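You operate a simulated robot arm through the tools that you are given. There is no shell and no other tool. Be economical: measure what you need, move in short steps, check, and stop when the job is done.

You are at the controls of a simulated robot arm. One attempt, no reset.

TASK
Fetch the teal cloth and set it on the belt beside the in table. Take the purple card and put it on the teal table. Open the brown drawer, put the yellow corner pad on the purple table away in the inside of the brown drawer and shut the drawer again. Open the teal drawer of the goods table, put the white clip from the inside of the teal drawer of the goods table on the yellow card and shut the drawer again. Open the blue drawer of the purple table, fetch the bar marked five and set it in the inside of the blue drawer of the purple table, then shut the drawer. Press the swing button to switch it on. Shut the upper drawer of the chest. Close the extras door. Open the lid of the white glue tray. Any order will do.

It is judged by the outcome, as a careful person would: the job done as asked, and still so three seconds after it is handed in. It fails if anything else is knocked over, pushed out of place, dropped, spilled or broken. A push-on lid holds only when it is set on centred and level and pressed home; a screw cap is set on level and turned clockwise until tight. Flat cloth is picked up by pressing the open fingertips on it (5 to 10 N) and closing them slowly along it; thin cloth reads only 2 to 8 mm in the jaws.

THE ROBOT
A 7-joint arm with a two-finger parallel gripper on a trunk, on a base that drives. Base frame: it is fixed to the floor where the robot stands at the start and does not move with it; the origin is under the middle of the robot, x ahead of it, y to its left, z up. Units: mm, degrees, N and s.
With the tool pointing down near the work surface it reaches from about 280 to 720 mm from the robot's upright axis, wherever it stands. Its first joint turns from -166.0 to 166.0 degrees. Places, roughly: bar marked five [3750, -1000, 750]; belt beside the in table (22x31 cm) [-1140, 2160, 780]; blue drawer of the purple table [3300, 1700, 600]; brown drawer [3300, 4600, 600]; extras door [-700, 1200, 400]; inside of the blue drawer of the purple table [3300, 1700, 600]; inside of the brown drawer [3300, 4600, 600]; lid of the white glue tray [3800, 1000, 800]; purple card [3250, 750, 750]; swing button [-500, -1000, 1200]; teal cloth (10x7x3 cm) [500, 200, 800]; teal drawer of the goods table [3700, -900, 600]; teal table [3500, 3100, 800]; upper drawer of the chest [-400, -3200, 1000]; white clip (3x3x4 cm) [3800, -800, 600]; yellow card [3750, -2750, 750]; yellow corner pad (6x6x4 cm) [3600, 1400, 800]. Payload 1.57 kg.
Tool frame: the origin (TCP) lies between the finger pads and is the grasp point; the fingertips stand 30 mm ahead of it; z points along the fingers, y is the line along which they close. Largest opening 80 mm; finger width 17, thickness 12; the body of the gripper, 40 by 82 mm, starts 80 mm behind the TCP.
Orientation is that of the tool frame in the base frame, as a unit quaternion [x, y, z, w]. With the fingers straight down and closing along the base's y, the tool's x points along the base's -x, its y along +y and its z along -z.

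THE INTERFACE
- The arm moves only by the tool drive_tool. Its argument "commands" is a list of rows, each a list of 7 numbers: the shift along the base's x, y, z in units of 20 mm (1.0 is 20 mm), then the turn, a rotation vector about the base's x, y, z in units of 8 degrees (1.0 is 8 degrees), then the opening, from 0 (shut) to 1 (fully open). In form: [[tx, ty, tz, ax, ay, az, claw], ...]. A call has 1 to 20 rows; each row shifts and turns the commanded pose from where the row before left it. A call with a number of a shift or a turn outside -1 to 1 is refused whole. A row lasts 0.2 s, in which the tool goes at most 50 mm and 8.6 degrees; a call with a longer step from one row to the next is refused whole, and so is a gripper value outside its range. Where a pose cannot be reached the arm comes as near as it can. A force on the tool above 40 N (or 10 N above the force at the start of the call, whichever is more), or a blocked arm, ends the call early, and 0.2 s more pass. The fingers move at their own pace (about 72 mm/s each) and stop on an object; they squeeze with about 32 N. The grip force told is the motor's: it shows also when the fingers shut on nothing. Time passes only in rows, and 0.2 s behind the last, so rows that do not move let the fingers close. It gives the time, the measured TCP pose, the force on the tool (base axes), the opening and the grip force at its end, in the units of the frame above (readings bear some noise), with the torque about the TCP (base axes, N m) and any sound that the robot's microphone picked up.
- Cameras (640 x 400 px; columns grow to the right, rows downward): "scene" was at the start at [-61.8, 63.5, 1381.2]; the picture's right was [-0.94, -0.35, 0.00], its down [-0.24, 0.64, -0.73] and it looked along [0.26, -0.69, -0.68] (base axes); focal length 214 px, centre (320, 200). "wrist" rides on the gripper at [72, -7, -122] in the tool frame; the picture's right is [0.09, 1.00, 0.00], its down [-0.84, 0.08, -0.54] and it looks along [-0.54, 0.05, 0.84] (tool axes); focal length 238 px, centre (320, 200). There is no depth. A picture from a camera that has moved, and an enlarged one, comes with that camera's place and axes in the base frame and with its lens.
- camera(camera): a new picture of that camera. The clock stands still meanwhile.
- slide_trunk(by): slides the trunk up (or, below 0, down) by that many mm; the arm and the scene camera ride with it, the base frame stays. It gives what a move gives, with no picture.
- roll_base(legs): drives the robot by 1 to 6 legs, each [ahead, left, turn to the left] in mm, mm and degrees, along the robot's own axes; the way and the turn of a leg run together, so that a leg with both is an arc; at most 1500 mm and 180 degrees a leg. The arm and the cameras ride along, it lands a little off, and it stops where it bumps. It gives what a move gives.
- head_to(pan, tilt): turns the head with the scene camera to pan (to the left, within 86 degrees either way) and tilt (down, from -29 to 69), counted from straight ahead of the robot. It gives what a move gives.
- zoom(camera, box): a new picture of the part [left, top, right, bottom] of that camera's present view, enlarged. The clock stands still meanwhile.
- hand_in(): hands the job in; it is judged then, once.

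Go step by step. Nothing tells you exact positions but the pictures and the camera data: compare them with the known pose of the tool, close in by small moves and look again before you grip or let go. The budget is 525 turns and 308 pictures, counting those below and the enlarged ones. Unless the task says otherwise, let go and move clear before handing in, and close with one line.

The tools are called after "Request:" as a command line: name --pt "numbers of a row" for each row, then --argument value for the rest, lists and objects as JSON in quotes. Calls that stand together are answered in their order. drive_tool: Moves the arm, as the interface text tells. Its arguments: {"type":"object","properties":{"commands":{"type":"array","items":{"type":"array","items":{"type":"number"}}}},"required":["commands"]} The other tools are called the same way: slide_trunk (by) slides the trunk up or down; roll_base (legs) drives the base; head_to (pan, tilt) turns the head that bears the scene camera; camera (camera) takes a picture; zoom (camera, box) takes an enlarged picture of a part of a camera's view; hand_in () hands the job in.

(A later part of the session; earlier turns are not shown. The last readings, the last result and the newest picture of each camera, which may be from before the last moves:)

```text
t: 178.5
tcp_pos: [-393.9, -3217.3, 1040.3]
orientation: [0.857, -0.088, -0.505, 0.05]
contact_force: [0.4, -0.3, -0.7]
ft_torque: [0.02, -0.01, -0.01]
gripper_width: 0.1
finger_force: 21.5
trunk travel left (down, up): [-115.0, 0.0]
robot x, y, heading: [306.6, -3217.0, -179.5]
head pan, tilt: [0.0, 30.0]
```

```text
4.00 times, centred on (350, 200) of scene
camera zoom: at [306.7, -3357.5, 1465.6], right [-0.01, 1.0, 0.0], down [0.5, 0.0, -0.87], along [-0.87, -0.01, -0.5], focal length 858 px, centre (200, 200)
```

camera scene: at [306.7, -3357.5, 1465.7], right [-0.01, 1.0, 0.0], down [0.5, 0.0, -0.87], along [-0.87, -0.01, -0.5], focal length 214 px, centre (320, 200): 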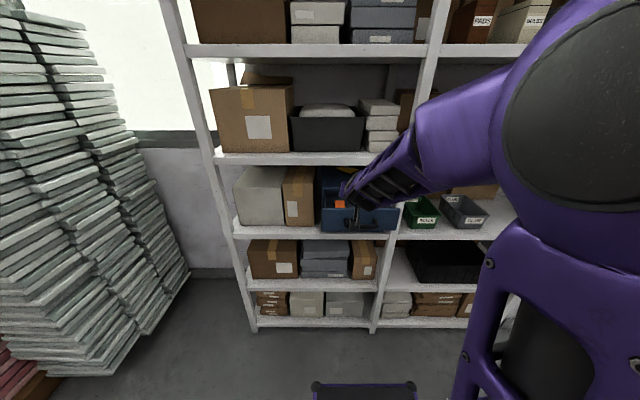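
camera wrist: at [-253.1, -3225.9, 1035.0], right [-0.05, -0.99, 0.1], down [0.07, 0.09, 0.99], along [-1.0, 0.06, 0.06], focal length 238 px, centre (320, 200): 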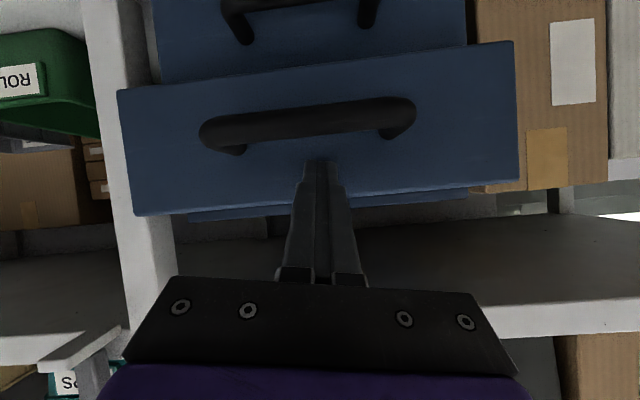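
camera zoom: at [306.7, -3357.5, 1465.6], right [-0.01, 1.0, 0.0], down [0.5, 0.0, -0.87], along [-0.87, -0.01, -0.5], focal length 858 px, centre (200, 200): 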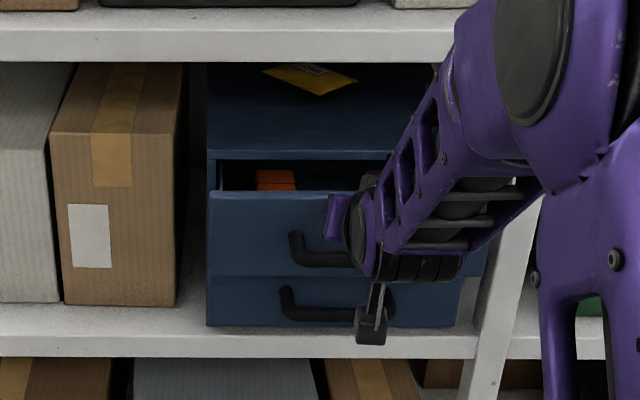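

Sliding in well; continuing to the end.

Request:
drive_tool --pt "-0.5 0 0 0 0 0 0" --pt "-0.5 0 0 0 0 0 0" --pt "-0.5 0 0 0 0 0 0" --pt "-0.5 0 0 0 0 0 0" --pt "-0.4 0 0 0 0 0 0" --pt "-0.4 0 0 0 0 0 0" --pt "-0.4 0 0 0 0 0 0" --pt "-0.3 0 0 0 0 0 0" --pt "-0.3 0 0 0 0 0 0" --pt "-0.3 0 0 0 0 0 0"

Request:
zoom --camera "scene" --box '[270, 150, 430, 250]'

```text
t: 180.1
tcp_pos: [-447.4, -3217.1, 1043.4]
orientation: [0.858, -0.088, -0.503, 0.05]
contact_force: [30.7, 0.4, 13.2]
ft_torque: [-0.07, 0.19, 0.18]
gripper_width: 0.1
finger_force: 21.4
trunk travel left (down, up): [-115.0, 0.0]
robot x, y, heading: [306.0, -3221.2, -179.2]
head pan, tilt: [0.0, 30.0]
stopped in row 7: the force on the tool passed its limit at 50 N (the readings are from after the stop); the commanded pose is now the measured one
```

```text
4.00 times, centred on (350, 200) of scene
camera zoom: at [312.0, -3357.5, 1465.9], right [-0.01, 1.0, 0.0], down [0.5, 0.0, -0.87], along [-0.87, -0.01, -0.5], focal length 858 px, centre (200, 200)
```

zoom: 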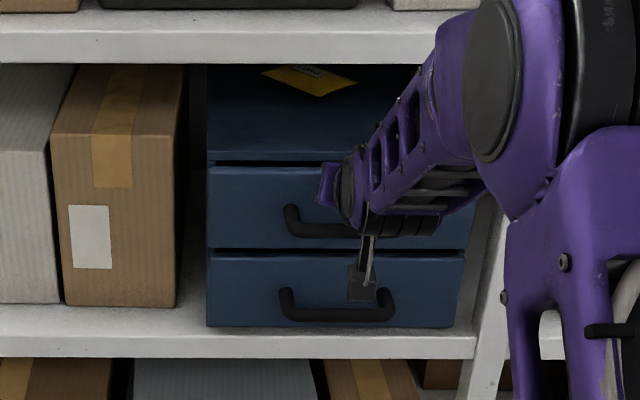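

The chest drawer is shut. Retreat, reset the tool to point down, and turn to face +x.

Request:
drive_tool --pt "1 0 0 0 0 0 0" --pt "1 0 0 0 0 0 0" --pt "1 0 0 0 0 0 0" --pt "1 0 0 0 0 0 0" --pt "1 0 0 0 0 0 0" --pt "1 0 0 0 0 0 0" --pt "1 0 0.5 0 0 0 0" --pt "1 0 0.5 0 -0.5 0 0" --pt "1 0 0.5 0 -0.5 0 0" --pt "0.5 0 0.5 0 -0.5 0 0" --pt "0.5 0 0.5 0 -0.5 0 0" --pt "0.5 0 0 0 -0.5 0 0" --pt "0.5 0 0 0 -0.5 0 0" --pt "0.5 0 0 0 -0.5 0 0" --pt "0.5 0 0 0 -0.5 0 0" --pt "0.5 0 0 0 -0.5 0 0" --pt "0.5 0 0 0 -0.5 0 0" --pt "0.5 0 0 0 -0.5 0 0" --pt "0.5 0 0 0 -0.5 0 0" --pt "0 0 0 0 -0.5 0 0"

Request:
roll_base --legs '[[0, 0, 90]]'

Request:
head_to --pan 70 --tilt 25

Request:
camera --camera "scene"

```text
t: 184.3
tcp_pos: [-170.8, -3216.0, 1089.4]
orientation: [0.992, -0.101, -0.074, 0.007]
contact_force: [0.9, 1.3, -0.7]
ft_torque: [0.03, 0.04, 0.01]
gripper_width: 0.0
finger_force: 21.3
trunk travel left (down, up): [-115.0, 0.0]
robot x, y, heading: [305.4, -3218.9, -179.5]
head pan, tilt: [0.0, 30.0]
```

```text
t: 188.7
tcp_pos: [310.9, -3698.3, 1089.1]
orientation: [0.769, 0.635, -0.047, 0.057]
contact_force: [0.0, -0.1, -0.2]
ft_torque: [0.01, 0.0, 0.0]
gripper_width: 0.1
finger_force: 21.2
trunk travel left (down, up): [-115.0, 0.0]
robot x, y, heading: [307.1, -3218.8, -88.9]
head pan, tilt: [0.0, 30.0]
```

```text
t: 190.1
tcp_pos: [311.9, -3697.7, 1089.0]
orientation: [0.77, 0.634, -0.047, 0.058]
contact_force: [0.0, -0.1, 0.3]
ft_torque: [-0.01, 0.0, 0.01]
gripper_width: 0.0
finger_force: 20.9
trunk travel left (down, up): [-115.0, 0.0]
robot x, y, heading: [309.3, -3220.2, -89.1]
head pan, tilt: [70.0, 25.0]
```

```text
245 pictures are left
camera scene: at [532.0, -3155.0, 1473.6], right [-0.33, -0.95, 0.0], down [-0.4, 0.14, -0.91], along [0.86, -0.29, -0.42], focal length 214 px, centre (320, 200)
```

scene: 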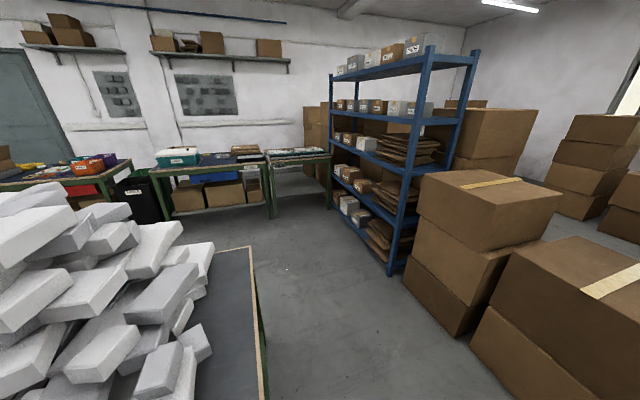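

There's a passage at y≈-3650 towards the far wall tables. I'll drive through it.

Request:
roll_base --legs '[[430, 0, 0], [0, 0, 90], [1400, 0, 0], [900, 0, 0]]'

Request:
head_to --pan 35 --tilt 30

Request:
camera --camera "scene"

```text
t: 207.5
tcp_pos: [3072.4, -3577.6, 1089.6]
orientation: [0.084, 0.994, 0.008, 0.073]
contact_force: [-0.3, -0.3, 0.6]
ft_torque: [-0.01, 0.02, 0.01]
gripper_width: 0.0
finger_force: 20.7
trunk travel left (down, up): [-115.0, 0.0]
robot x, y, heading: [2594.6, -3588.1, 2.4]
head pan, tilt: [70.0, 25.0]
```

```text
t: 208.5
tcp_pos: [3073.7, -3576.8, 1089.2]
orientation: [0.085, 0.994, 0.008, 0.074]
contact_force: [0.3, -1.2, 0.6]
ft_torque: [0.0, 0.02, 0.0]
gripper_width: 0.0
finger_force: 21.6
trunk travel left (down, up): [-115.0, 0.0]
robot x, y, heading: [2592.4, -3586.8, 2.1]
head pan, tilt: [35.0, 30.0]
```

```text
244 pictures are left
camera scene: at [2570.6, -3397.1, 1465.7], right [0.61, -0.8, 0.0], down [-0.4, -0.3, -0.87], along [0.69, 0.52, -0.5], focal length 214 px, centre (320, 200)
```

scene: 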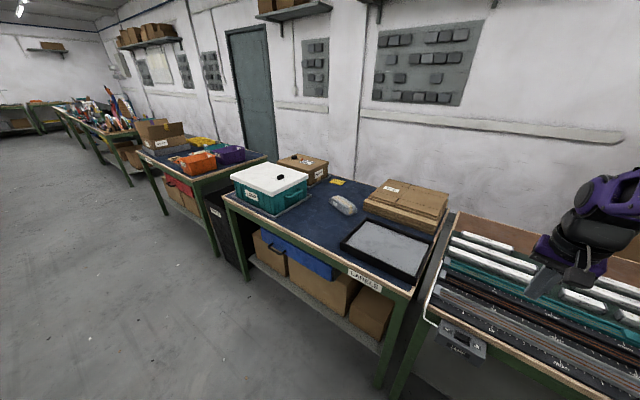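

Request:
zoom --camera "scene" --box '[130, 100, 450, 300]'

Request:
roll_base --legs '[[0, 1400, -2], [0, 1200, 0]]'

Request:
head_to --pan 10 --tilt 35

Request:
camera --camera "scene"

```text
2.00 times, centred on (290, 200) of scene
camera zoom: at [2570.6, -3397.1, 1465.7], right [0.61, -0.8, 0.0], down [-0.4, -0.3, -0.87], along [0.69, 0.52, -0.5], focal length 429 px, centre (380, 200)
```

zoom: 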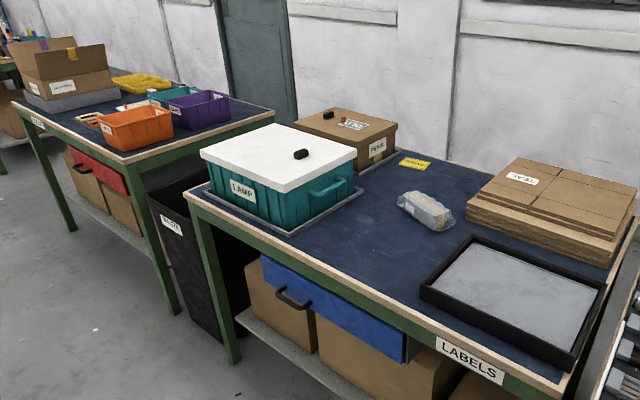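

```text
t: 233.4
tcp_pos: [3077.2, -1012.3, 1089.3]
orientation: [0.111, 0.991, 0.007, 0.074]
contact_force: [0.6, -0.6, 0.5]
ft_torque: [0.03, 0.01, -0.01]
gripper_width: 0.0
finger_force: 21.6
trunk travel left (down, up): [-115.0, 0.0]
robot x, y, heading: [2600.0, -999.4, -0.5]
head pan, tilt: [35.0, 30.0]
```

```text
t: 234.3
tcp_pos: [3076.8, -1012.0, 1088.2]
orientation: [0.112, 0.991, 0.007, 0.075]
contact_force: [0.7, -0.5, 1.6]
ft_torque: [0.03, 0.02, 0.01]
gripper_width: 0.0
finger_force: 21.1
trunk travel left (down, up): [-115.0, 0.0]
robot x, y, heading: [2595.1, -997.7, -0.8]
head pan, tilt: [10.0, 35.0]
```

```text
242 pictures are left
camera scene: at [2595.5, -842.9, 1457.9], right [0.16, -0.99, 0.0], down [-0.57, -0.09, -0.82], along [0.81, 0.13, -0.57], focal length 214 px, centre (320, 200)
```

scene: 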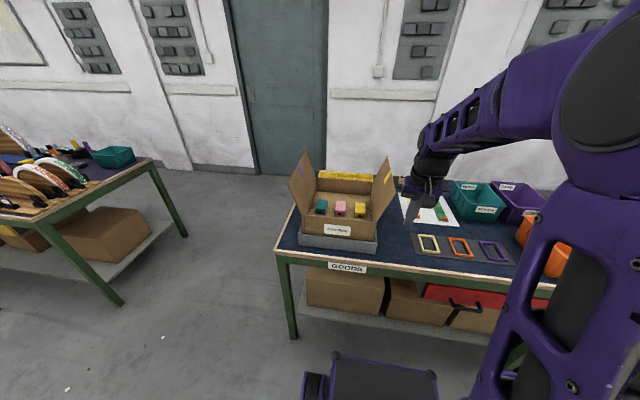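

Request:
zoom --camera "scene" --box '[260, 140, 420, 240]'

Request:
zoom --camera "scene" --box '[260, 230, 516, 390]'

```text
4.00 times, centred on (340, 190) of scene
camera zoom: at [2595.5, -842.9, 1457.9], right [0.16, -0.99, 0.0], down [-0.57, -0.09, -0.82], along [0.81, 0.13, -0.57], focal length 858 px, centre (240, 240)
```

zoom: 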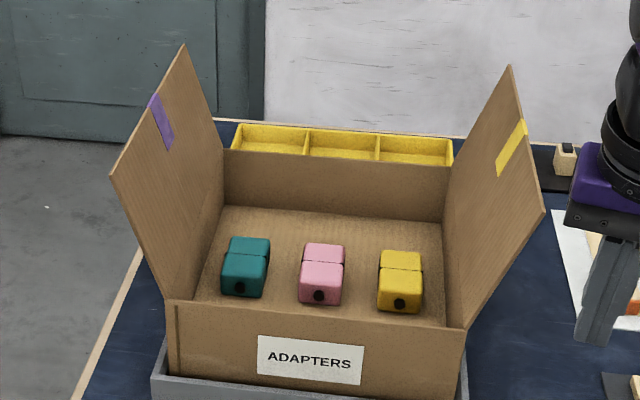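

```text
2.50 times, centred on (388, 310) of scene
camera zoom: at [2595.5, -842.9, 1457.9], right [0.16, -0.99, 0.0], down [-0.57, -0.09, -0.82], along [0.81, 0.13, -0.57], focal length 536 px, centre (150, -75)
```

zoom: 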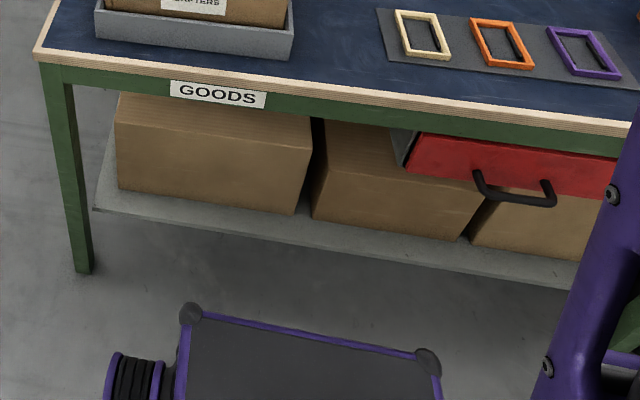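

The teal drawer isn't on this side; it probably opens at the back of the goods table. I'll go through the gap at y≈60 to look behind.

Request:
roll_base --legs '[[0, 1060, 0], [1200, 0, 0]]'

Request:
head_to --pan -70 --tilt 30

Request:
camera --camera "scene"

Request:
head_to --pan 70 --tilt 30

Request:
camera --camera "scene"

```text
t: 250.6
tcp_pos: [4310.5, 22.2, 1087.9]
orientation: [0.117, 0.99, 0.007, 0.075]
contact_force: [0.5, 0.1, 0.1]
ft_torque: [-0.01, 0.01, 0.0]
gripper_width: 0.0
finger_force: 21.4
trunk travel left (down, up): [-115.0, 0.0]
robot x, y, heading: [3830.8, 38.8, -1.4]
head pan, tilt: [10.0, 35.0]
```

```text
t: 252.1
tcp_pos: [4309.0, 22.8, 1089.3]
orientation: [0.117, 0.99, 0.007, 0.074]
contact_force: [0.3, 0.2, -0.7]
ft_torque: [-0.01, -0.01, -0.01]
gripper_width: 0.0
finger_force: 21.4
trunk travel left (down, up): [-115.0, 0.0]
robot x, y, heading: [3831.6, 39.6, -1.6]
head pan, tilt: [-70.0, 30.0]
```

```text
239 pictures are left
camera scene: at [3773.2, 97.5, 1465.6], right [-0.95, -0.32, 0.0], down [-0.16, 0.47, -0.87], along [0.28, -0.82, -0.5], focal length 214 px, centre (320, 200)
```

scene: 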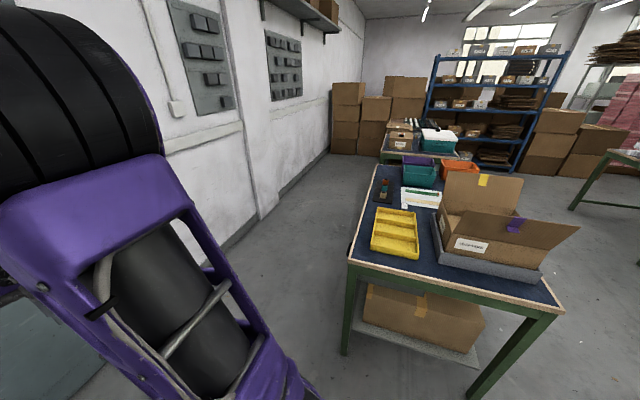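

```text
t: 254.3
tcp_pos: [4310.6, 22.4, 1088.9]
orientation: [0.117, 0.99, 0.006, 0.074]
contact_force: [-0.7, -0.4, -0.1]
ft_torque: [0.01, 0.04, 0.02]
gripper_width: 0.1
finger_force: 21.4
trunk travel left (down, up): [-115.0, 0.0]
robot x, y, heading: [3829.5, 38.9, -1.4]
head pan, tilt: [70.0, 30.0]
```

```text
238 pictures are left
camera scene: at [3777.3, 267.4, 1465.7], right [0.93, -0.37, 0.0], down [-0.18, -0.47, -0.87], along [0.32, 0.81, -0.5], focal length 214 px, centre (320, 200)
```

scene: 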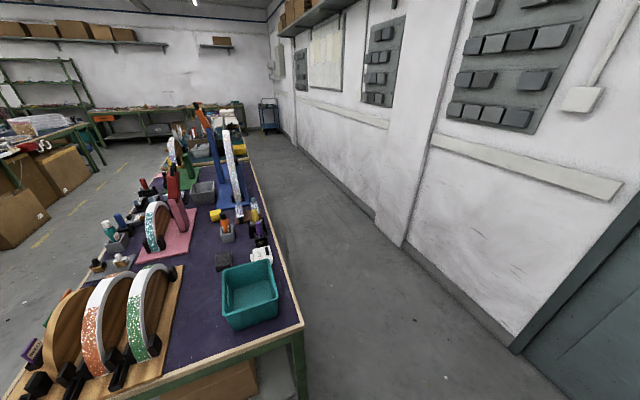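

Request:
head_to --pan -75 --tilt 40

Request:
zoom --camera "scene" --box '[290, 60, 546, 220]'

```text
t: 256.6
tcp_pos: [4310.6, 21.6, 1089.4]
orientation: [0.118, 0.99, 0.006, 0.075]
contact_force: [-0.5, -0.2, 0.0]
ft_torque: [0.02, -0.02, -0.03]
gripper_width: 0.0
finger_force: 21.3
trunk travel left (down, up): [-115.0, 0.0]
robot x, y, heading: [3834.4, 38.6, -1.1]
head pan, tilt: [-75.0, 40.0]
```

```text
2.50 times, centred on (418, 140) of scene
camera zoom: at [3764.3, 100.6, 1450.3], right [-0.97, -0.24, 0.0], down [-0.15, 0.62, -0.77], along [0.18, -0.74, -0.64], focal length 536 px, centre (75, 350)
```

zoom: 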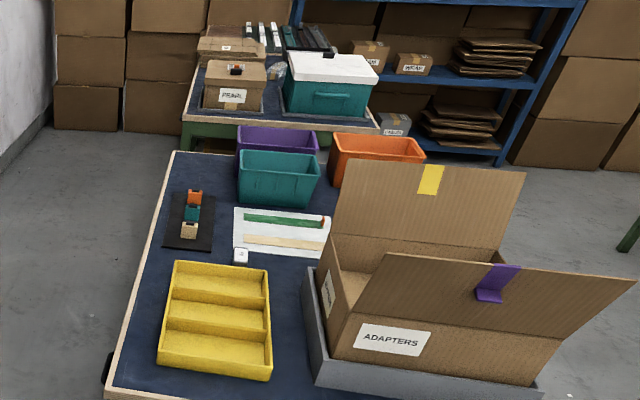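

The back of the goods table has a drawer handle. I'll drive round behind it and face it (heading 180).

Request:
roll_base --legs '[[620, 0, 0], [0, 0, -178], [0, 900, 0]]'

Request:
head_to --pan 0 --tilt 40

Request:
camera --camera "scene"

```text
t: 276.4
tcp_pos: [3933.1, -844.2, 1088.1]
orientation: [0.989, -0.13, -0.075, 0.005]
contact_force: [0.5, -0.6, -0.3]
ft_torque: [-0.04, -0.01, -0.06]
gripper_width: 0.0
finger_force: 21.4
trunk travel left (down, up): [-115.0, 0.0]
robot x, y, heading: [4410.3, -875.1, 177.0]
head pan, tilt: [-75.0, 40.0]
```

```text
t: 277.8
tcp_pos: [3932.7, -844.5, 1088.8]
orientation: [0.989, -0.131, -0.074, 0.005]
contact_force: [-0.4, -0.2, -0.2]
ft_torque: [-0.04, -0.02, 0.0]
gripper_width: 0.1
finger_force: 21.5
trunk travel left (down, up): [-115.0, 0.0]
robot x, y, heading: [4412.0, -874.7, 177.1]
head pan, tilt: [0.0, 40.0]
```

```text
236 pictures are left
camera scene: at [4408.7, -1013.0, 1450.3], right [0.05, 1.0, 0.0], down [0.64, -0.03, -0.77], along [-0.77, 0.04, -0.64], focal length 214 px, centre (320, 200)
```

scene: 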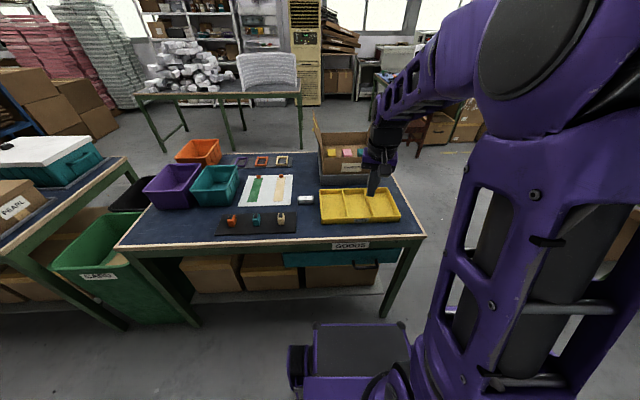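

The teal drawer is on this side. Taking close looks at the drawer and the items on top.

Request:
zoom --camera "scene" --box '[200, 150, 424, 290]'

Request:
zoom --camera "scene" --box '[220, 165, 332, 235]'

```text
2.86 times, centred on (312, 220) of scene
camera zoom: at [4408.7, -1013.0, 1450.3], right [0.05, 1.0, 0.0], down [0.64, -0.03, -0.77], along [-0.77, 0.04, -0.64], focal length 613 px, centre (343, 143)
```

zoom: 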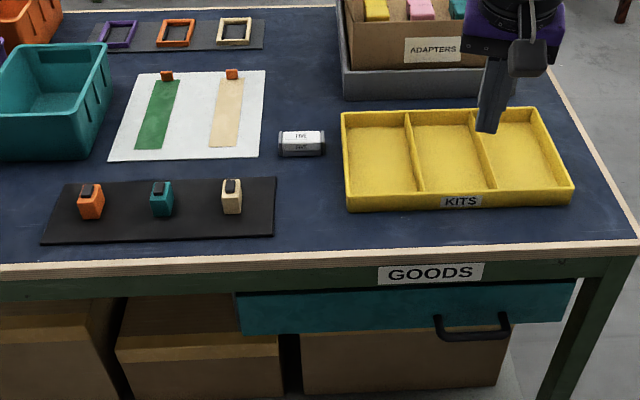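

```text
5.71 times, centred on (276, 200) of scene
camera zoom: at [4408.7, -1013.0, 1450.3], right [0.05, 1.0, 0.0], down [0.64, -0.03, -0.77], along [-0.77, 0.04, -0.64], focal length 1226 px, centre (571, 200)
```

zoom: 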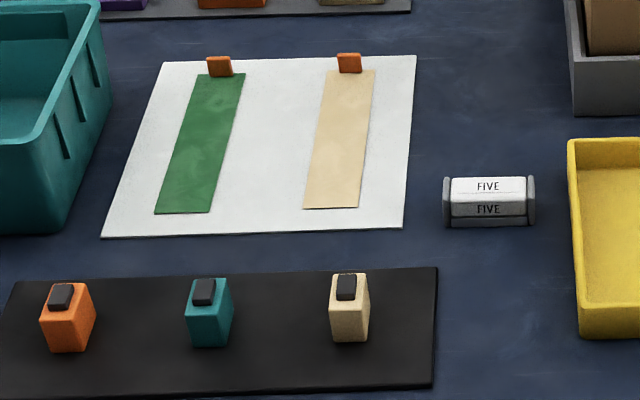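

The bar marked FIVE is at about (3612,-1041). The teal drawer's handle is at about (3900,-796,660). I'll lower the trunk and reorient the gripper to grasp the handle with a tilted tool.

Request:
slide_trunk --by -80

Request:
drive_tool --pt "0.2 0 0 0 0 1 0.5" --pt "0.2 0 0 0 0 1 0.5" --pt "0.2 0 0 0 0 1 0.5" --pt "0.2 0 0 0 0 1 0.5" --pt "0.2 0 0 0 0 1 0.5" --pt "0.2 0 0 0 0 1 0.5" --pt "0.2 0 0 0 0 1 0.5" --pt "0.2 0 0 0 0 1 0.5" --pt "0.2 0 0 0 0 1 0.5" --pt "0.2 0 0 0 0 1 0.5" --pt "0.2 0 0 0 0 1 0.5" --pt "0.2 0 0 0 0 1 0.5" --pt "0.2 0 0 0 0 1 0.5" --pt "0 0 0 0 1 0 0.5" --pt "0 0 0 0 1 0 0.5" --pt "0 0 0 0 1 0 0.5" --pt "0 0 0 0 1 0 0.5" --pt "0 0 0 0 1 0 0.5" --pt "0 0 0 0 1 0 0.5" --pt "0 0 0 0 0.2 0 0.5"

Request:
camera --camera "wrist"

```text
t: 279.0
tcp_pos: [3933.6, -843.3, 1009.1]
orientation: [0.989, -0.13, -0.075, 0.004]
contact_force: [-0.2, 0.4, 0.3]
ft_torque: [-0.02, 0.0, 0.01]
gripper_width: 0.0
finger_force: 21.1
trunk travel left (down, up): [-35.0, 80.0]
robot x, y, heading: [4411.4, -872.7, 177.1]
head pan, tilt: [0.0, 40.0]
```

```text
t: 283.2
tcp_pos: [3983.5, -843.0, 1022.4]
orientation: [0.629, 0.664, -0.326, -0.239]
contact_force: [0.1, 0.2, 0.2]
ft_torque: [-0.01, 0.0, -0.01]
gripper_width: 40.0
finger_force: 0.1
out of reach, approached as far as the arm can: row 19, 20
trunk travel left (down, up): [-35.0, 80.0]
robot x, y, heading: [4412.2, -876.2, 177.1]
head pan, tilt: [0.0, 40.0]
```

```text
233 pictures are left
camera wrist: at [4060.0, -755.5, 1101.3], right [0.67, 0.09, -0.74], down [0.53, -0.76, 0.39], along [-0.53, -0.65, -0.55], focal length 238 px, centre (320, 200)
```

wrist: 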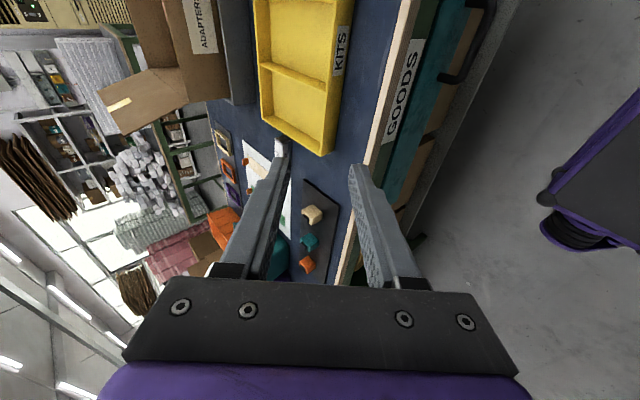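

The gripper is now tilted 47° with the jaws closing in the vertical plane, well suited to the handle bar. Descend to just off the handle.

Request:
drive_tool --pt "0 0.2 -1 0 0 0 0.5" --pt "0 0.2 -1 0 0 0 0.5" --pt "0 0.2 -1 0 0 0 0.5" --pt "0 0.2 -1 0 0 0 0.5" --pt "0 0.2 -1 0 0 0 0.5" --pt "0 0.2 -1 0 0 0 0.5" --pt "0 0.2 -1 0 0 0 0.5" --pt "0 0.2 -1 0 0 0 0.5" --pt "0 0.2 -1 0 0 0 0.5" --pt "0 0.2 -1 0 0 0 0.5" --pt "0 0.2 -1 0 0 0 0.5" --pt "0 0.2 -1 0 0 0 0.5" --pt "0 0 -1 0 0 0 0.5" --pt "0 0 -1 0 0 0 0.5" --pt "0 0 -0.8 0 0 0 0.5"

Request:
camera --camera "wrist"

Request:
zoom --camera "scene" --box '[290, 220, 450, 320]'

```text
t: 286.4
tcp_pos: [3973.8, -790.9, 728.8]
orientation: [0.627, 0.662, -0.336, -0.236]
contact_force: [0.4, -0.3, 0.4]
ft_torque: [-0.02, 0.0, -0.02]
gripper_width: 40.0
finger_force: 0.1
out of reach, approached as far as the arm can: row 4, 5
trunk travel left (down, up): [-35.0, 80.0]
robot x, y, heading: [4414.1, -875.4, 177.1]
head pan, tilt: [0.0, 40.0]
```

```text
232 pictures are left
camera wrist: at [4050.5, -702.1, 806.5], right [0.66, 0.08, -0.75], down [0.53, -0.75, 0.39], along [-0.53, -0.66, -0.53], focal length 238 px, centre (320, 200)
```

wrist: 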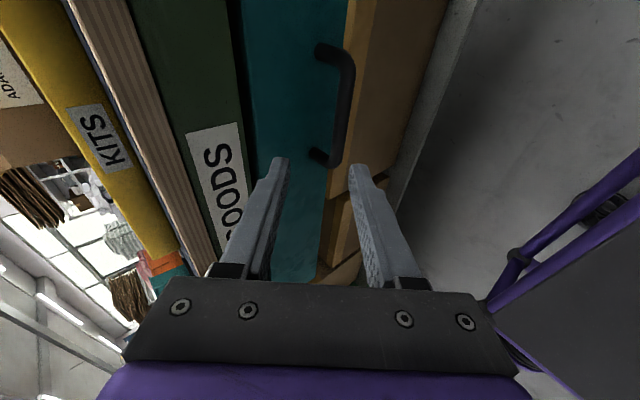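

```text
4.00 times, centred on (370, 270) of scene
camera zoom: at [4408.8, -1013.1, 1370.3], right [0.05, 1.0, 0.0], down [0.64, -0.03, -0.77], along [-0.77, 0.04, -0.64], focal length 858 px, centre (120, -80)
```

zoom: 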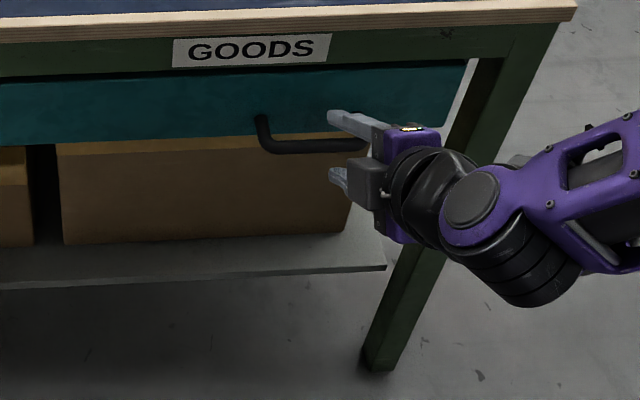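

Handle bar is at about x=3906, y −837..−741, z≈648. Approach along the tool axis with a narrower opening.

Request:
drive_tool --pt "0 0 -0.7 0 0 0 0.38" --pt "0 0 -0.3 0 0 0 0.38" --pt "-0.6 0 -0.5 0 0 0 0.38" --pt "-0.6 0 -0.5 0 0 0 0.38" --pt "-0.6 0 -0.5 0 0 0 0.38" --pt "-0.2 0 -0.2 0 0 0 0.38"

Request:
camera --camera "wrist"

Request:
zoom --camera "scene" --box '[320, 230, 416, 290]'

```text
t: 287.8
tcp_pos: [3934.4, -790.6, 675.7]
orientation: [0.627, 0.661, -0.336, -0.237]
contact_force: [0.1, 0.8, -0.5]
ft_torque: [-0.02, -0.02, -0.01]
gripper_width: 30.4
finger_force: 0.0
trunk travel left (down, up): [-35.0, 80.0]
robot x, y, heading: [4415.5, -871.4, 176.9]
head pan, tilt: [0.0, 40.0]
```

```text
230 pictures are left
camera wrist: at [4011.6, -702.3, 752.5], right [0.66, 0.08, -0.75], down [0.53, -0.75, 0.39], along [-0.53, -0.66, -0.53], focal length 238 px, centre (320, 200)
```

wrist: 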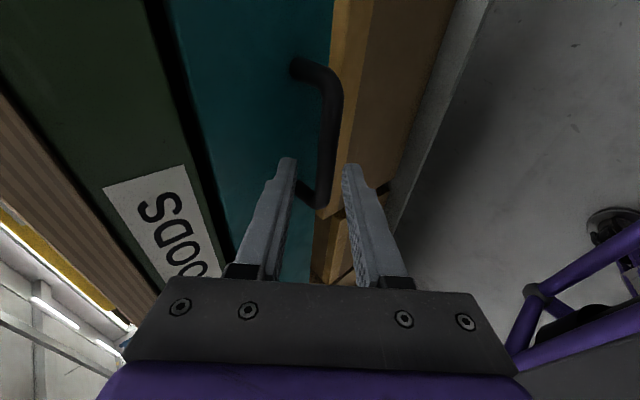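

```text
6.67 times, centred on (368, 260) of scene
camera zoom: at [4408.7, -1013.0, 1370.3], right [0.05, 1.0, 0.0], down [0.64, -0.03, -0.77], along [-0.77, 0.04, -0.64], focal length 1430 px, centre (0, -200)
```

zoom: 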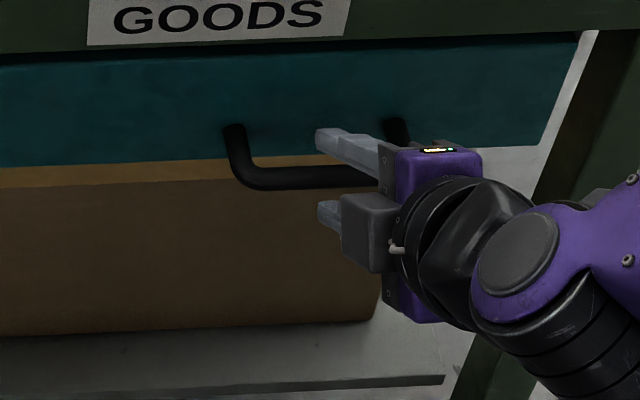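

Request:
drive_tool --pt "-0.45 0 -0.4 0 0 0 0.38" --pt "-0.45 0 -0.4 0 0 0 0.38" --pt "0 0 0 0 0 0 0.38"

Request:
camera --camera "wrist"

Request:
zoom --camera "scene" --box '[320, 230, 416, 290]'

```text
t: 288.6
tcp_pos: [3917.8, -791.6, 659.8]
orientation: [0.628, 0.66, -0.336, -0.237]
contact_force: [0.4, 0.5, -0.4]
ft_torque: [0.05, 0.02, -0.02]
gripper_width: 30.3
finger_force: 0.0
trunk travel left (down, up): [-35.0, 80.0]
robot x, y, heading: [4415.5, -873.5, 177.0]
head pan, tilt: [0.0, 40.0]
```

```text
228 pictures are left
camera wrist: at [3994.1, -702.4, 736.6], right [0.66, 0.08, -0.75], down [0.53, -0.75, 0.39], along [-0.53, -0.66, -0.53], focal length 238 px, centre (320, 200)
```

wrist: 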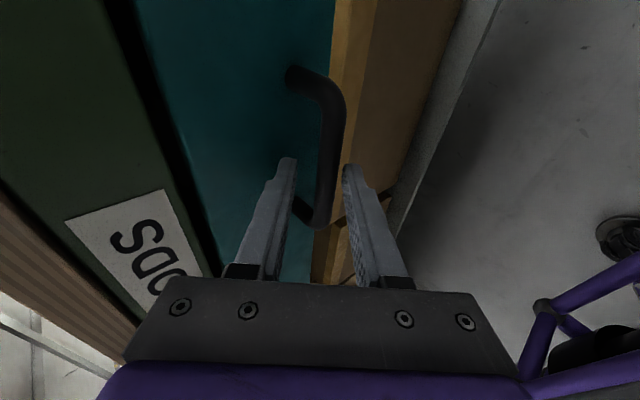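

```text
6.67 times, centred on (368, 260) of scene
camera zoom: at [4408.7, -1013.0, 1370.3], right [0.05, 1.0, 0.0], down [0.64, -0.03, -0.77], along [-0.77, 0.04, -0.64], focal length 1430 px, centre (0, -200)
```

zoom: 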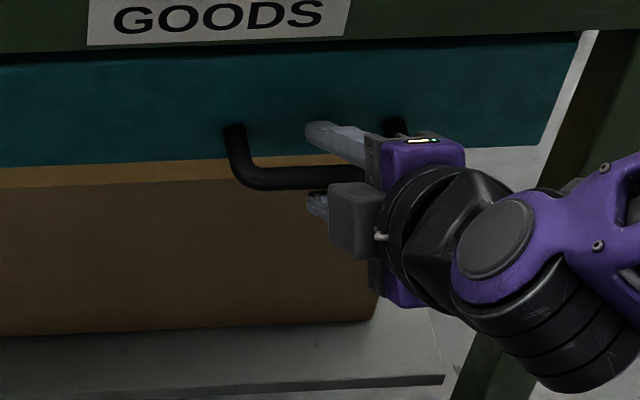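

Bar is between the fingers; closing.

Request:
drive_tool --pt "0 0 0 0 0 0 0.2" --pt "0 0 0 0 0 0 0" --pt "0 0 0 0 0 0 0" --pt "0 0 0 0 0 0 0"

Request:
camera --camera "wrist"

```text
t: 289.6
tcp_pos: [3918.1, -790.1, 656.8]
orientation: [0.63, 0.661, -0.335, -0.233]
contact_force: [16.9, 0.2, -25.5]
ft_torque: [0.17, -0.57, 0.19]
gripper_width: 13.9
finger_force: 30.6
trunk travel left (down, up): [-35.0, 80.0]
robot x, y, heading: [4409.0, -875.3, 177.0]
head pan, tilt: [0.0, 40.0]
```

```text
226 pictures are left
camera wrist: at [3995.9, -702.3, 734.3], right [0.66, 0.08, -0.74], down [0.53, -0.75, 0.4], along [-0.53, -0.66, -0.54], focal length 238 px, centre (320, 200)
```

wrist: 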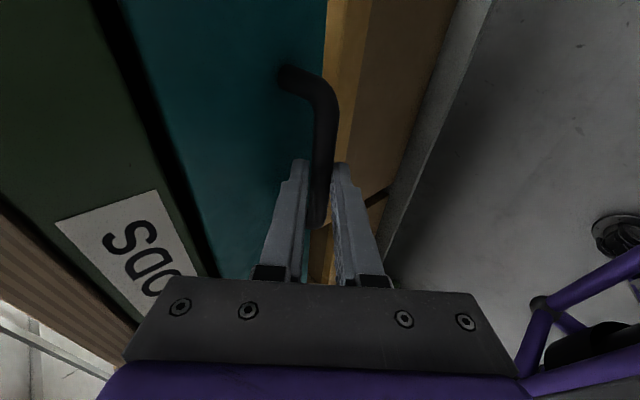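

Request:
drive_tool --pt "0.1 0 -0.15 0 0 0 0" --pt "0 0 0 0 0 0 0"

Request:
roll_base --legs '[[-200, -10, 0]]'

Request:
camera --camera "scene"

```text
t: 290.2
tcp_pos: [3919.4, -792.4, 656.7]
orientation: [0.628, 0.661, -0.336, -0.237]
contact_force: [19.2, -2.0, -10.4]
ft_torque: [0.05, -0.43, 0.35]
gripper_width: 14.0
finger_force: 30.4
trunk travel left (down, up): [-35.0, 80.0]
robot x, y, heading: [4412.1, -870.6, 177.1]
head pan, tilt: [0.0, 40.0]
```

```text
t: 291.8
tcp_pos: [4117.9, -791.3, 656.5]
orientation: [0.627, 0.662, -0.336, -0.236]
contact_force: [1.8, 6.2, -7.8]
ft_torque: [0.34, -0.2, -0.18]
gripper_width: 13.5
finger_force: 30.1
trunk travel left (down, up): [-35.0, 80.0]
robot x, y, heading: [4608.2, -876.2, 177.5]
head pan, tilt: [0.0, 40.0]
```

```text
225 pictures are left
camera scene: at [4608.3, -1012.3, 1370.4], right [0.05, 1.0, 0.0], down [0.64, -0.03, -0.77], along [-0.77, 0.04, -0.64], focal length 214 px, centre (320, 200)
```

scene: 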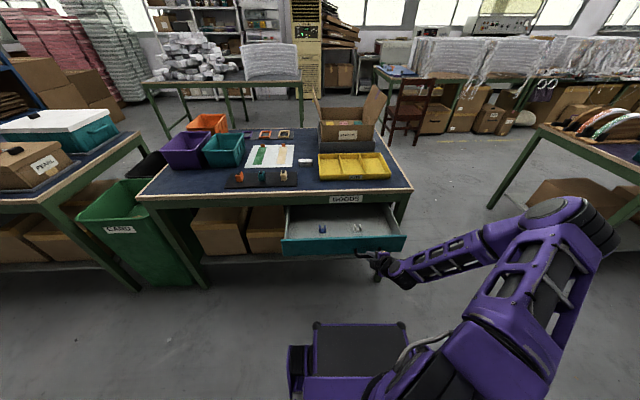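

The drawer is open. Release the handle, back away, and look inside.

Request:
drive_tool --pt "0 0 0 0 0 0 0.4" --pt "0 0 0 0 0 0 0.4" --pt "0.5 0 0.45 0 0 0 0.4" --pt "0.5 0 0.45 0 0 0 0.4" --pt "0.5 0 0.45 0 0 0 0.4" --pt "0.3 0 0.8 0 0 0 0.4" --pt "0 0 1 0 0 0 0.5" --pt "0 0 1 0 -0.6 0 0.5" --pt "0 0 1 0 -0.6 0 0.5" --pt "0 0 1 0 -0.6 0 0.5" --pt "0 0 1 0 -0.6 0 0.5" --pt "0 0 1 0 -0.6 0 0.5" --pt "0 0 1 0 -0.6 0 0.5" --pt "0 0 1 0 -0.6 0 0.5" --pt "-0.3 0 1 0 -0.6 0 0.5" --pt "-0.3 0 0 0 -0.6 0 0.5"

Request:
zoom --camera "scene" --box '[270, 190, 430, 290]'

Request:
camera --camera "wrist"

```text
t: 295.2
tcp_pos: [4141.8, -790.6, 880.3]
orientation: [0.708, 0.701, -0.082, 0.023]
contact_force: [0.0, -0.5, 0.6]
ft_torque: [0.04, 0.0, -0.05]
gripper_width: 39.9
finger_force: 0.0
trunk travel left (down, up): [-35.0, 80.0]
robot x, y, heading: [4606.6, -876.5, 177.6]
head pan, tilt: [0.0, 40.0]
```

```text
4.00 times, centred on (350, 240) of scene
camera zoom: at [4608.9, -1012.8, 1370.3], right [0.05, 1.0, 0.0], down [0.64, -0.03, -0.77], along [-0.77, 0.04, -0.64], focal length 858 px, centre (200, 40)
```

zoom: 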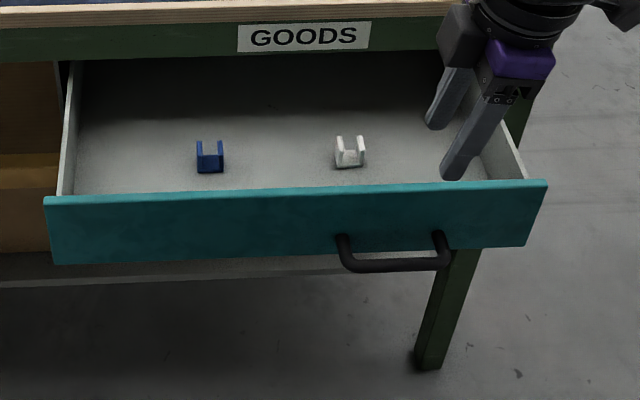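

```text
223 pictures are left
camera wrist: at [4145.0, -702.4, 989.6], right [0.99, 0.08, -0.09], down [0.12, -0.75, 0.65], along [-0.02, -0.66, -0.75], focal length 238 px, centre (320, 200)
```

wrist: 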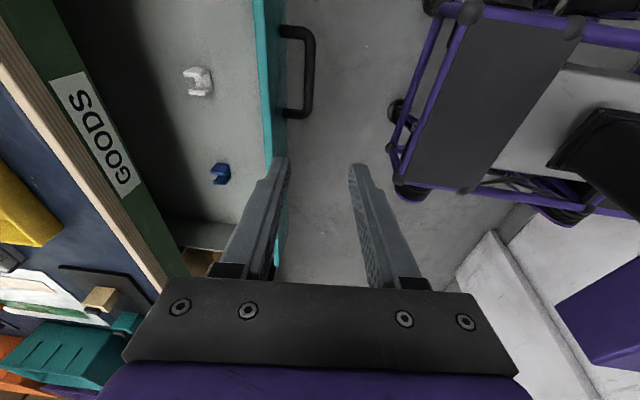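

Triangulated: the white clip is at about (3956,-809), z≈655. Straighten the tool and move above it.

Request:
drive_tool --pt "-0.9 -0.1 0 0.53 -0.3 0 0.75" --pt "-0.9 -0.1 0 0.53 -0.3 0 0.75" --pt "-0.9 -0.1 0 0 0 0 0.75" --pt "-0.9 -0.1 0 0 0 0 0.75" --pt "-0.9 -0.1 0 0 0 0 0.75" --pt "-0.9 -0.1 0 0 0 0 0.75" --pt "-0.9 -0.1 -0.5 0 0 0 0.75" --pt "-0.9 -0.1 -0.5 0 0 0 0.75" --pt "-0.9 -0.1 -0.5 0 0 0 0.75" --pt "-0.9 0 -0.5 0 0 0 0.75" --pt "-0.3 0 -0.5 0 0 0 0.75" --pt "0 0 -0.5 0 0 0 0.75"

Request:
camera --camera "wrist"

Request:
zoom --camera "scene" --box '[270, 190, 430, 290]'

```text
t: 297.8
tcp_pos: [3955.5, -808.7, 818.8]
orientation: [0.709, 0.705, 0.0, 0.0]
contact_force: [-0.4, -0.4, -0.1]
ft_torque: [0.02, 0.0, 0.0]
gripper_width: 60.1
finger_force: 0.1
trunk travel left (down, up): [-35.0, 80.0]
robot x, y, heading: [4609.5, -870.7, 177.2]
head pan, tilt: [0.0, 40.0]
```

```text
222 pictures are left
camera wrist: at [3948.9, -737.9, 939.5], right [1.0, 0.09, 0.0], down [0.07, -0.84, 0.54], along [0.05, -0.54, -0.84], focal length 238 px, centre (320, 200)
```

wrist: 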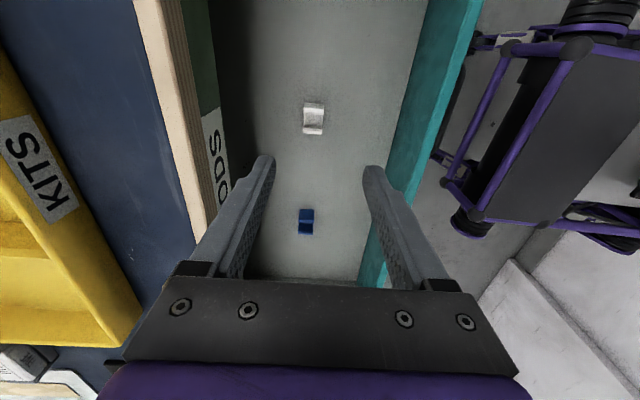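

```text
4.00 times, centred on (350, 240) of scene
camera zoom: at [4608.8, -1012.7, 1370.3], right [0.05, 1.0, 0.0], down [0.64, -0.03, -0.77], along [-0.77, 0.04, -0.64], focal length 858 px, centre (200, 40)
```

zoom: 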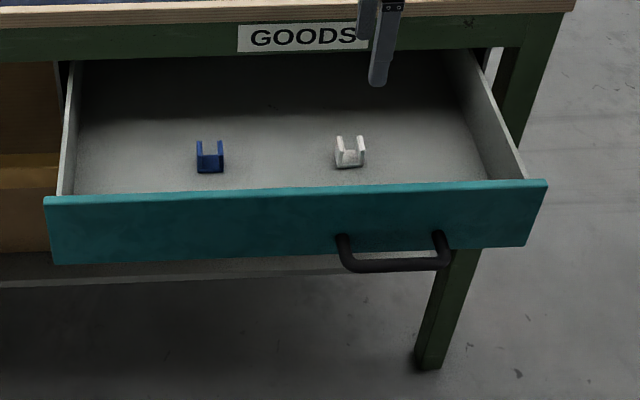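

Request:
drive_tool --pt "-0.3 -0.05 -1 0 0 0 0.75" --pt "0 0 -1 0 0 0 0.75" --pt "0 0 -1 0 0 0 0.75" --pt "0 0 -1 0 0 0 0.75" --pt "0 0 -1 0 0 0 0.75" --pt "0 0 -1 0 0 0 0.75" --pt "0 0 -0.6 0 0 0 0.75" --pt "0 0 0 0 0 0 0.75"

Request:
camera --camera "wrist"

Request:
zoom --camera "scene" --box '[300, 190, 412, 260]'

```text
t: 299.6
tcp_pos: [3950.7, -810.1, 688.6]
orientation: [0.709, 0.706, 0.0, 0.001]
contact_force: [0.9, 1.1, 0.2]
ft_torque: [0.03, 0.02, -0.01]
gripper_width: 60.0
finger_force: 0.1
trunk travel left (down, up): [-35.0, 80.0]
robot x, y, heading: [4610.2, -871.3, 177.1]
head pan, tilt: [0.0, 40.0]
```

```text
220 pictures are left
camera wrist: at [3942.9, -738.1, 809.3], right [1.0, 0.09, 0.0], down [0.07, -0.84, 0.54], along [0.05, -0.54, -0.84], focal length 238 px, centre (320, 200)
```

wrist: 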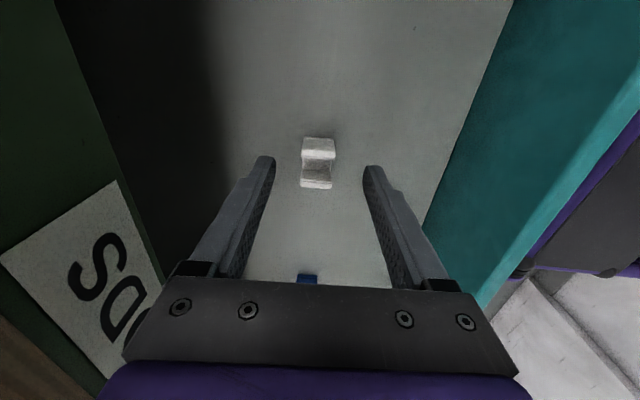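

```text
5.71 times, centred on (356, 225) of scene
camera zoom: at [4608.7, -1012.7, 1370.3], right [0.05, 1.0, 0.0], down [0.64, -0.03, -0.77], along [-0.77, 0.04, -0.64], focal length 1226 px, centre (114, 57)
```

zoom: 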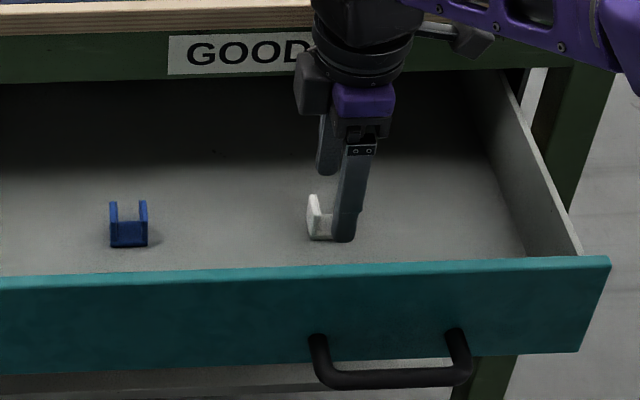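

Request:
drive_tool --pt "-0.1 0.1 -0.5 0 0 0 0.75" --pt "0 0 -0.45 0 0 0 0.75" --pt "0 0 0 0 0 0 0.6" --pt "0 0 0 0 0 0 0.45" --pt "0 0 0 0 0 0 0.2" --pt "0 0 0 0 0 0 0" --pt "0 0 0 0 0 0 0" --pt "0 0 0 0 0 0 0"

Request:
camera --camera "wrist"

```text
t: 301.4
tcp_pos: [3946.9, -807.3, 670.0]
orientation: [0.709, 0.705, 0.0, -0.001]
contact_force: [0.5, 0.6, 1.4]
ft_torque: [0.0, 0.0, -0.02]
gripper_width: 22.5
finger_force: 32.3
trunk travel left (down, up): [-35.0, 80.0]
robot x, y, heading: [4612.1, -872.7, 177.3]
head pan, tilt: [0.0, 40.0]
```

```text
218 pictures are left
camera wrist: at [3939.7, -736.5, 790.5], right [1.0, 0.09, 0.0], down [0.07, -0.84, 0.54], along [0.05, -0.54, -0.84], focal length 238 px, centre (320, 200)
```

wrist: 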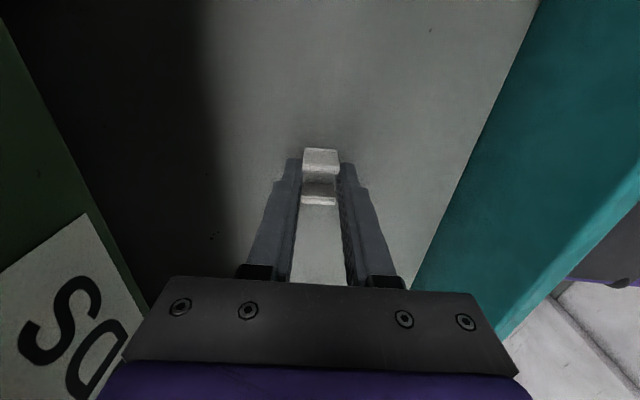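

The clip is gripped (22 mm). Lift it out and up over the drawer front.

Request:
drive_tool --pt "0 0 0.3 0 0 0 0" --pt "0 0 0.6 0 0 0 0" --pt "0 0 1 0 0 0 0" --pt "0 0 1 0 0 0 0" --pt "0 0 1 0 0 0 0" --pt "0 0 1 0 0 0 0" --pt "0 0 1 0 0 0 0" --pt "0 0 1 0 0 0 0" --pt "0.4 0 1 0 0 0 0" --pt "0.8 0 0.5 0 0 0 0" --pt "1 0 0 0 0 0 0" --pt "1 -0.5 0 0 0 0 0" --pt "1 -0.5 0 0 0 0 0" --pt "1 -0.5 0 0 0 0 0" --pt "1 -0.5 0 0 0 0 0" --pt "1 -0.5 0 0 0 0 0" --pt "1 -0.5 0 0 0 0 0" --pt "1 -0.5 0 0 0 0 0" --pt "1 -0.5 0 0 0 0 0"

Request:
camera --camera "wrist"

Request:
camera --camera "scene"

```text
t: 305.4
tcp_pos: [4151.4, -889.4, 837.1]
orientation: [0.709, 0.705, 0.0, 0.0]
contact_force: [-0.4, -0.3, -0.5]
ft_torque: [0.02, -0.03, -0.03]
gripper_width: 22.3
finger_force: 32.2
trunk travel left (down, up): [-35.0, 80.0]
robot x, y, heading: [4615.0, -870.9, 177.6]
head pan, tilt: [0.0, 40.0]
```

```text
217 pictures are left
camera wrist: at [4144.3, -818.2, 958.1], right [1.0, 0.09, 0.0], down [0.07, -0.84, 0.54], along [0.05, -0.54, -0.84], focal length 238 px, centre (320, 200)
```

wrist: 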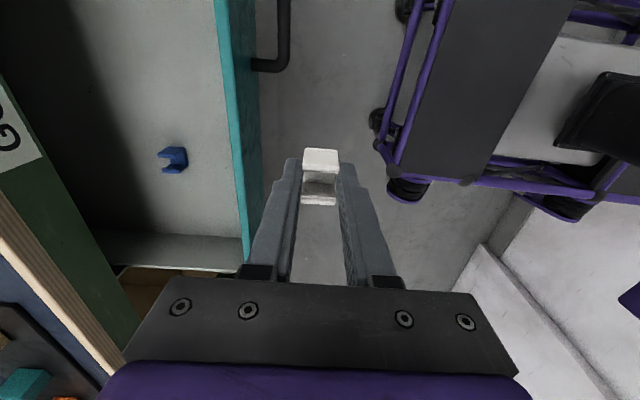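

```text
216 pictures are left
camera scene: at [4608.6, -1012.6, 1370.3], right [0.05, 1.0, 0.0], down [0.64, -0.03, -0.77], along [-0.77, 0.04, -0.64], focal length 214 px, centre (320, 200)
```

scene: 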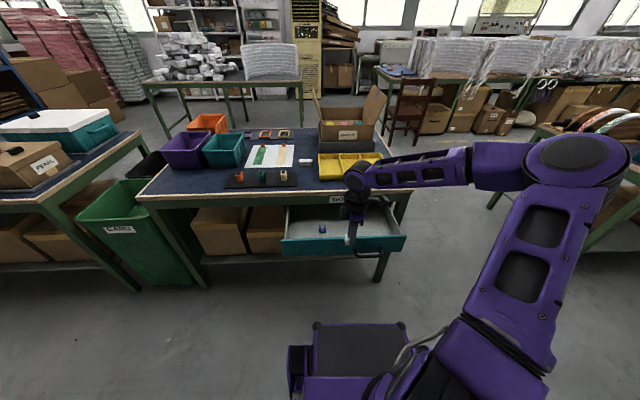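

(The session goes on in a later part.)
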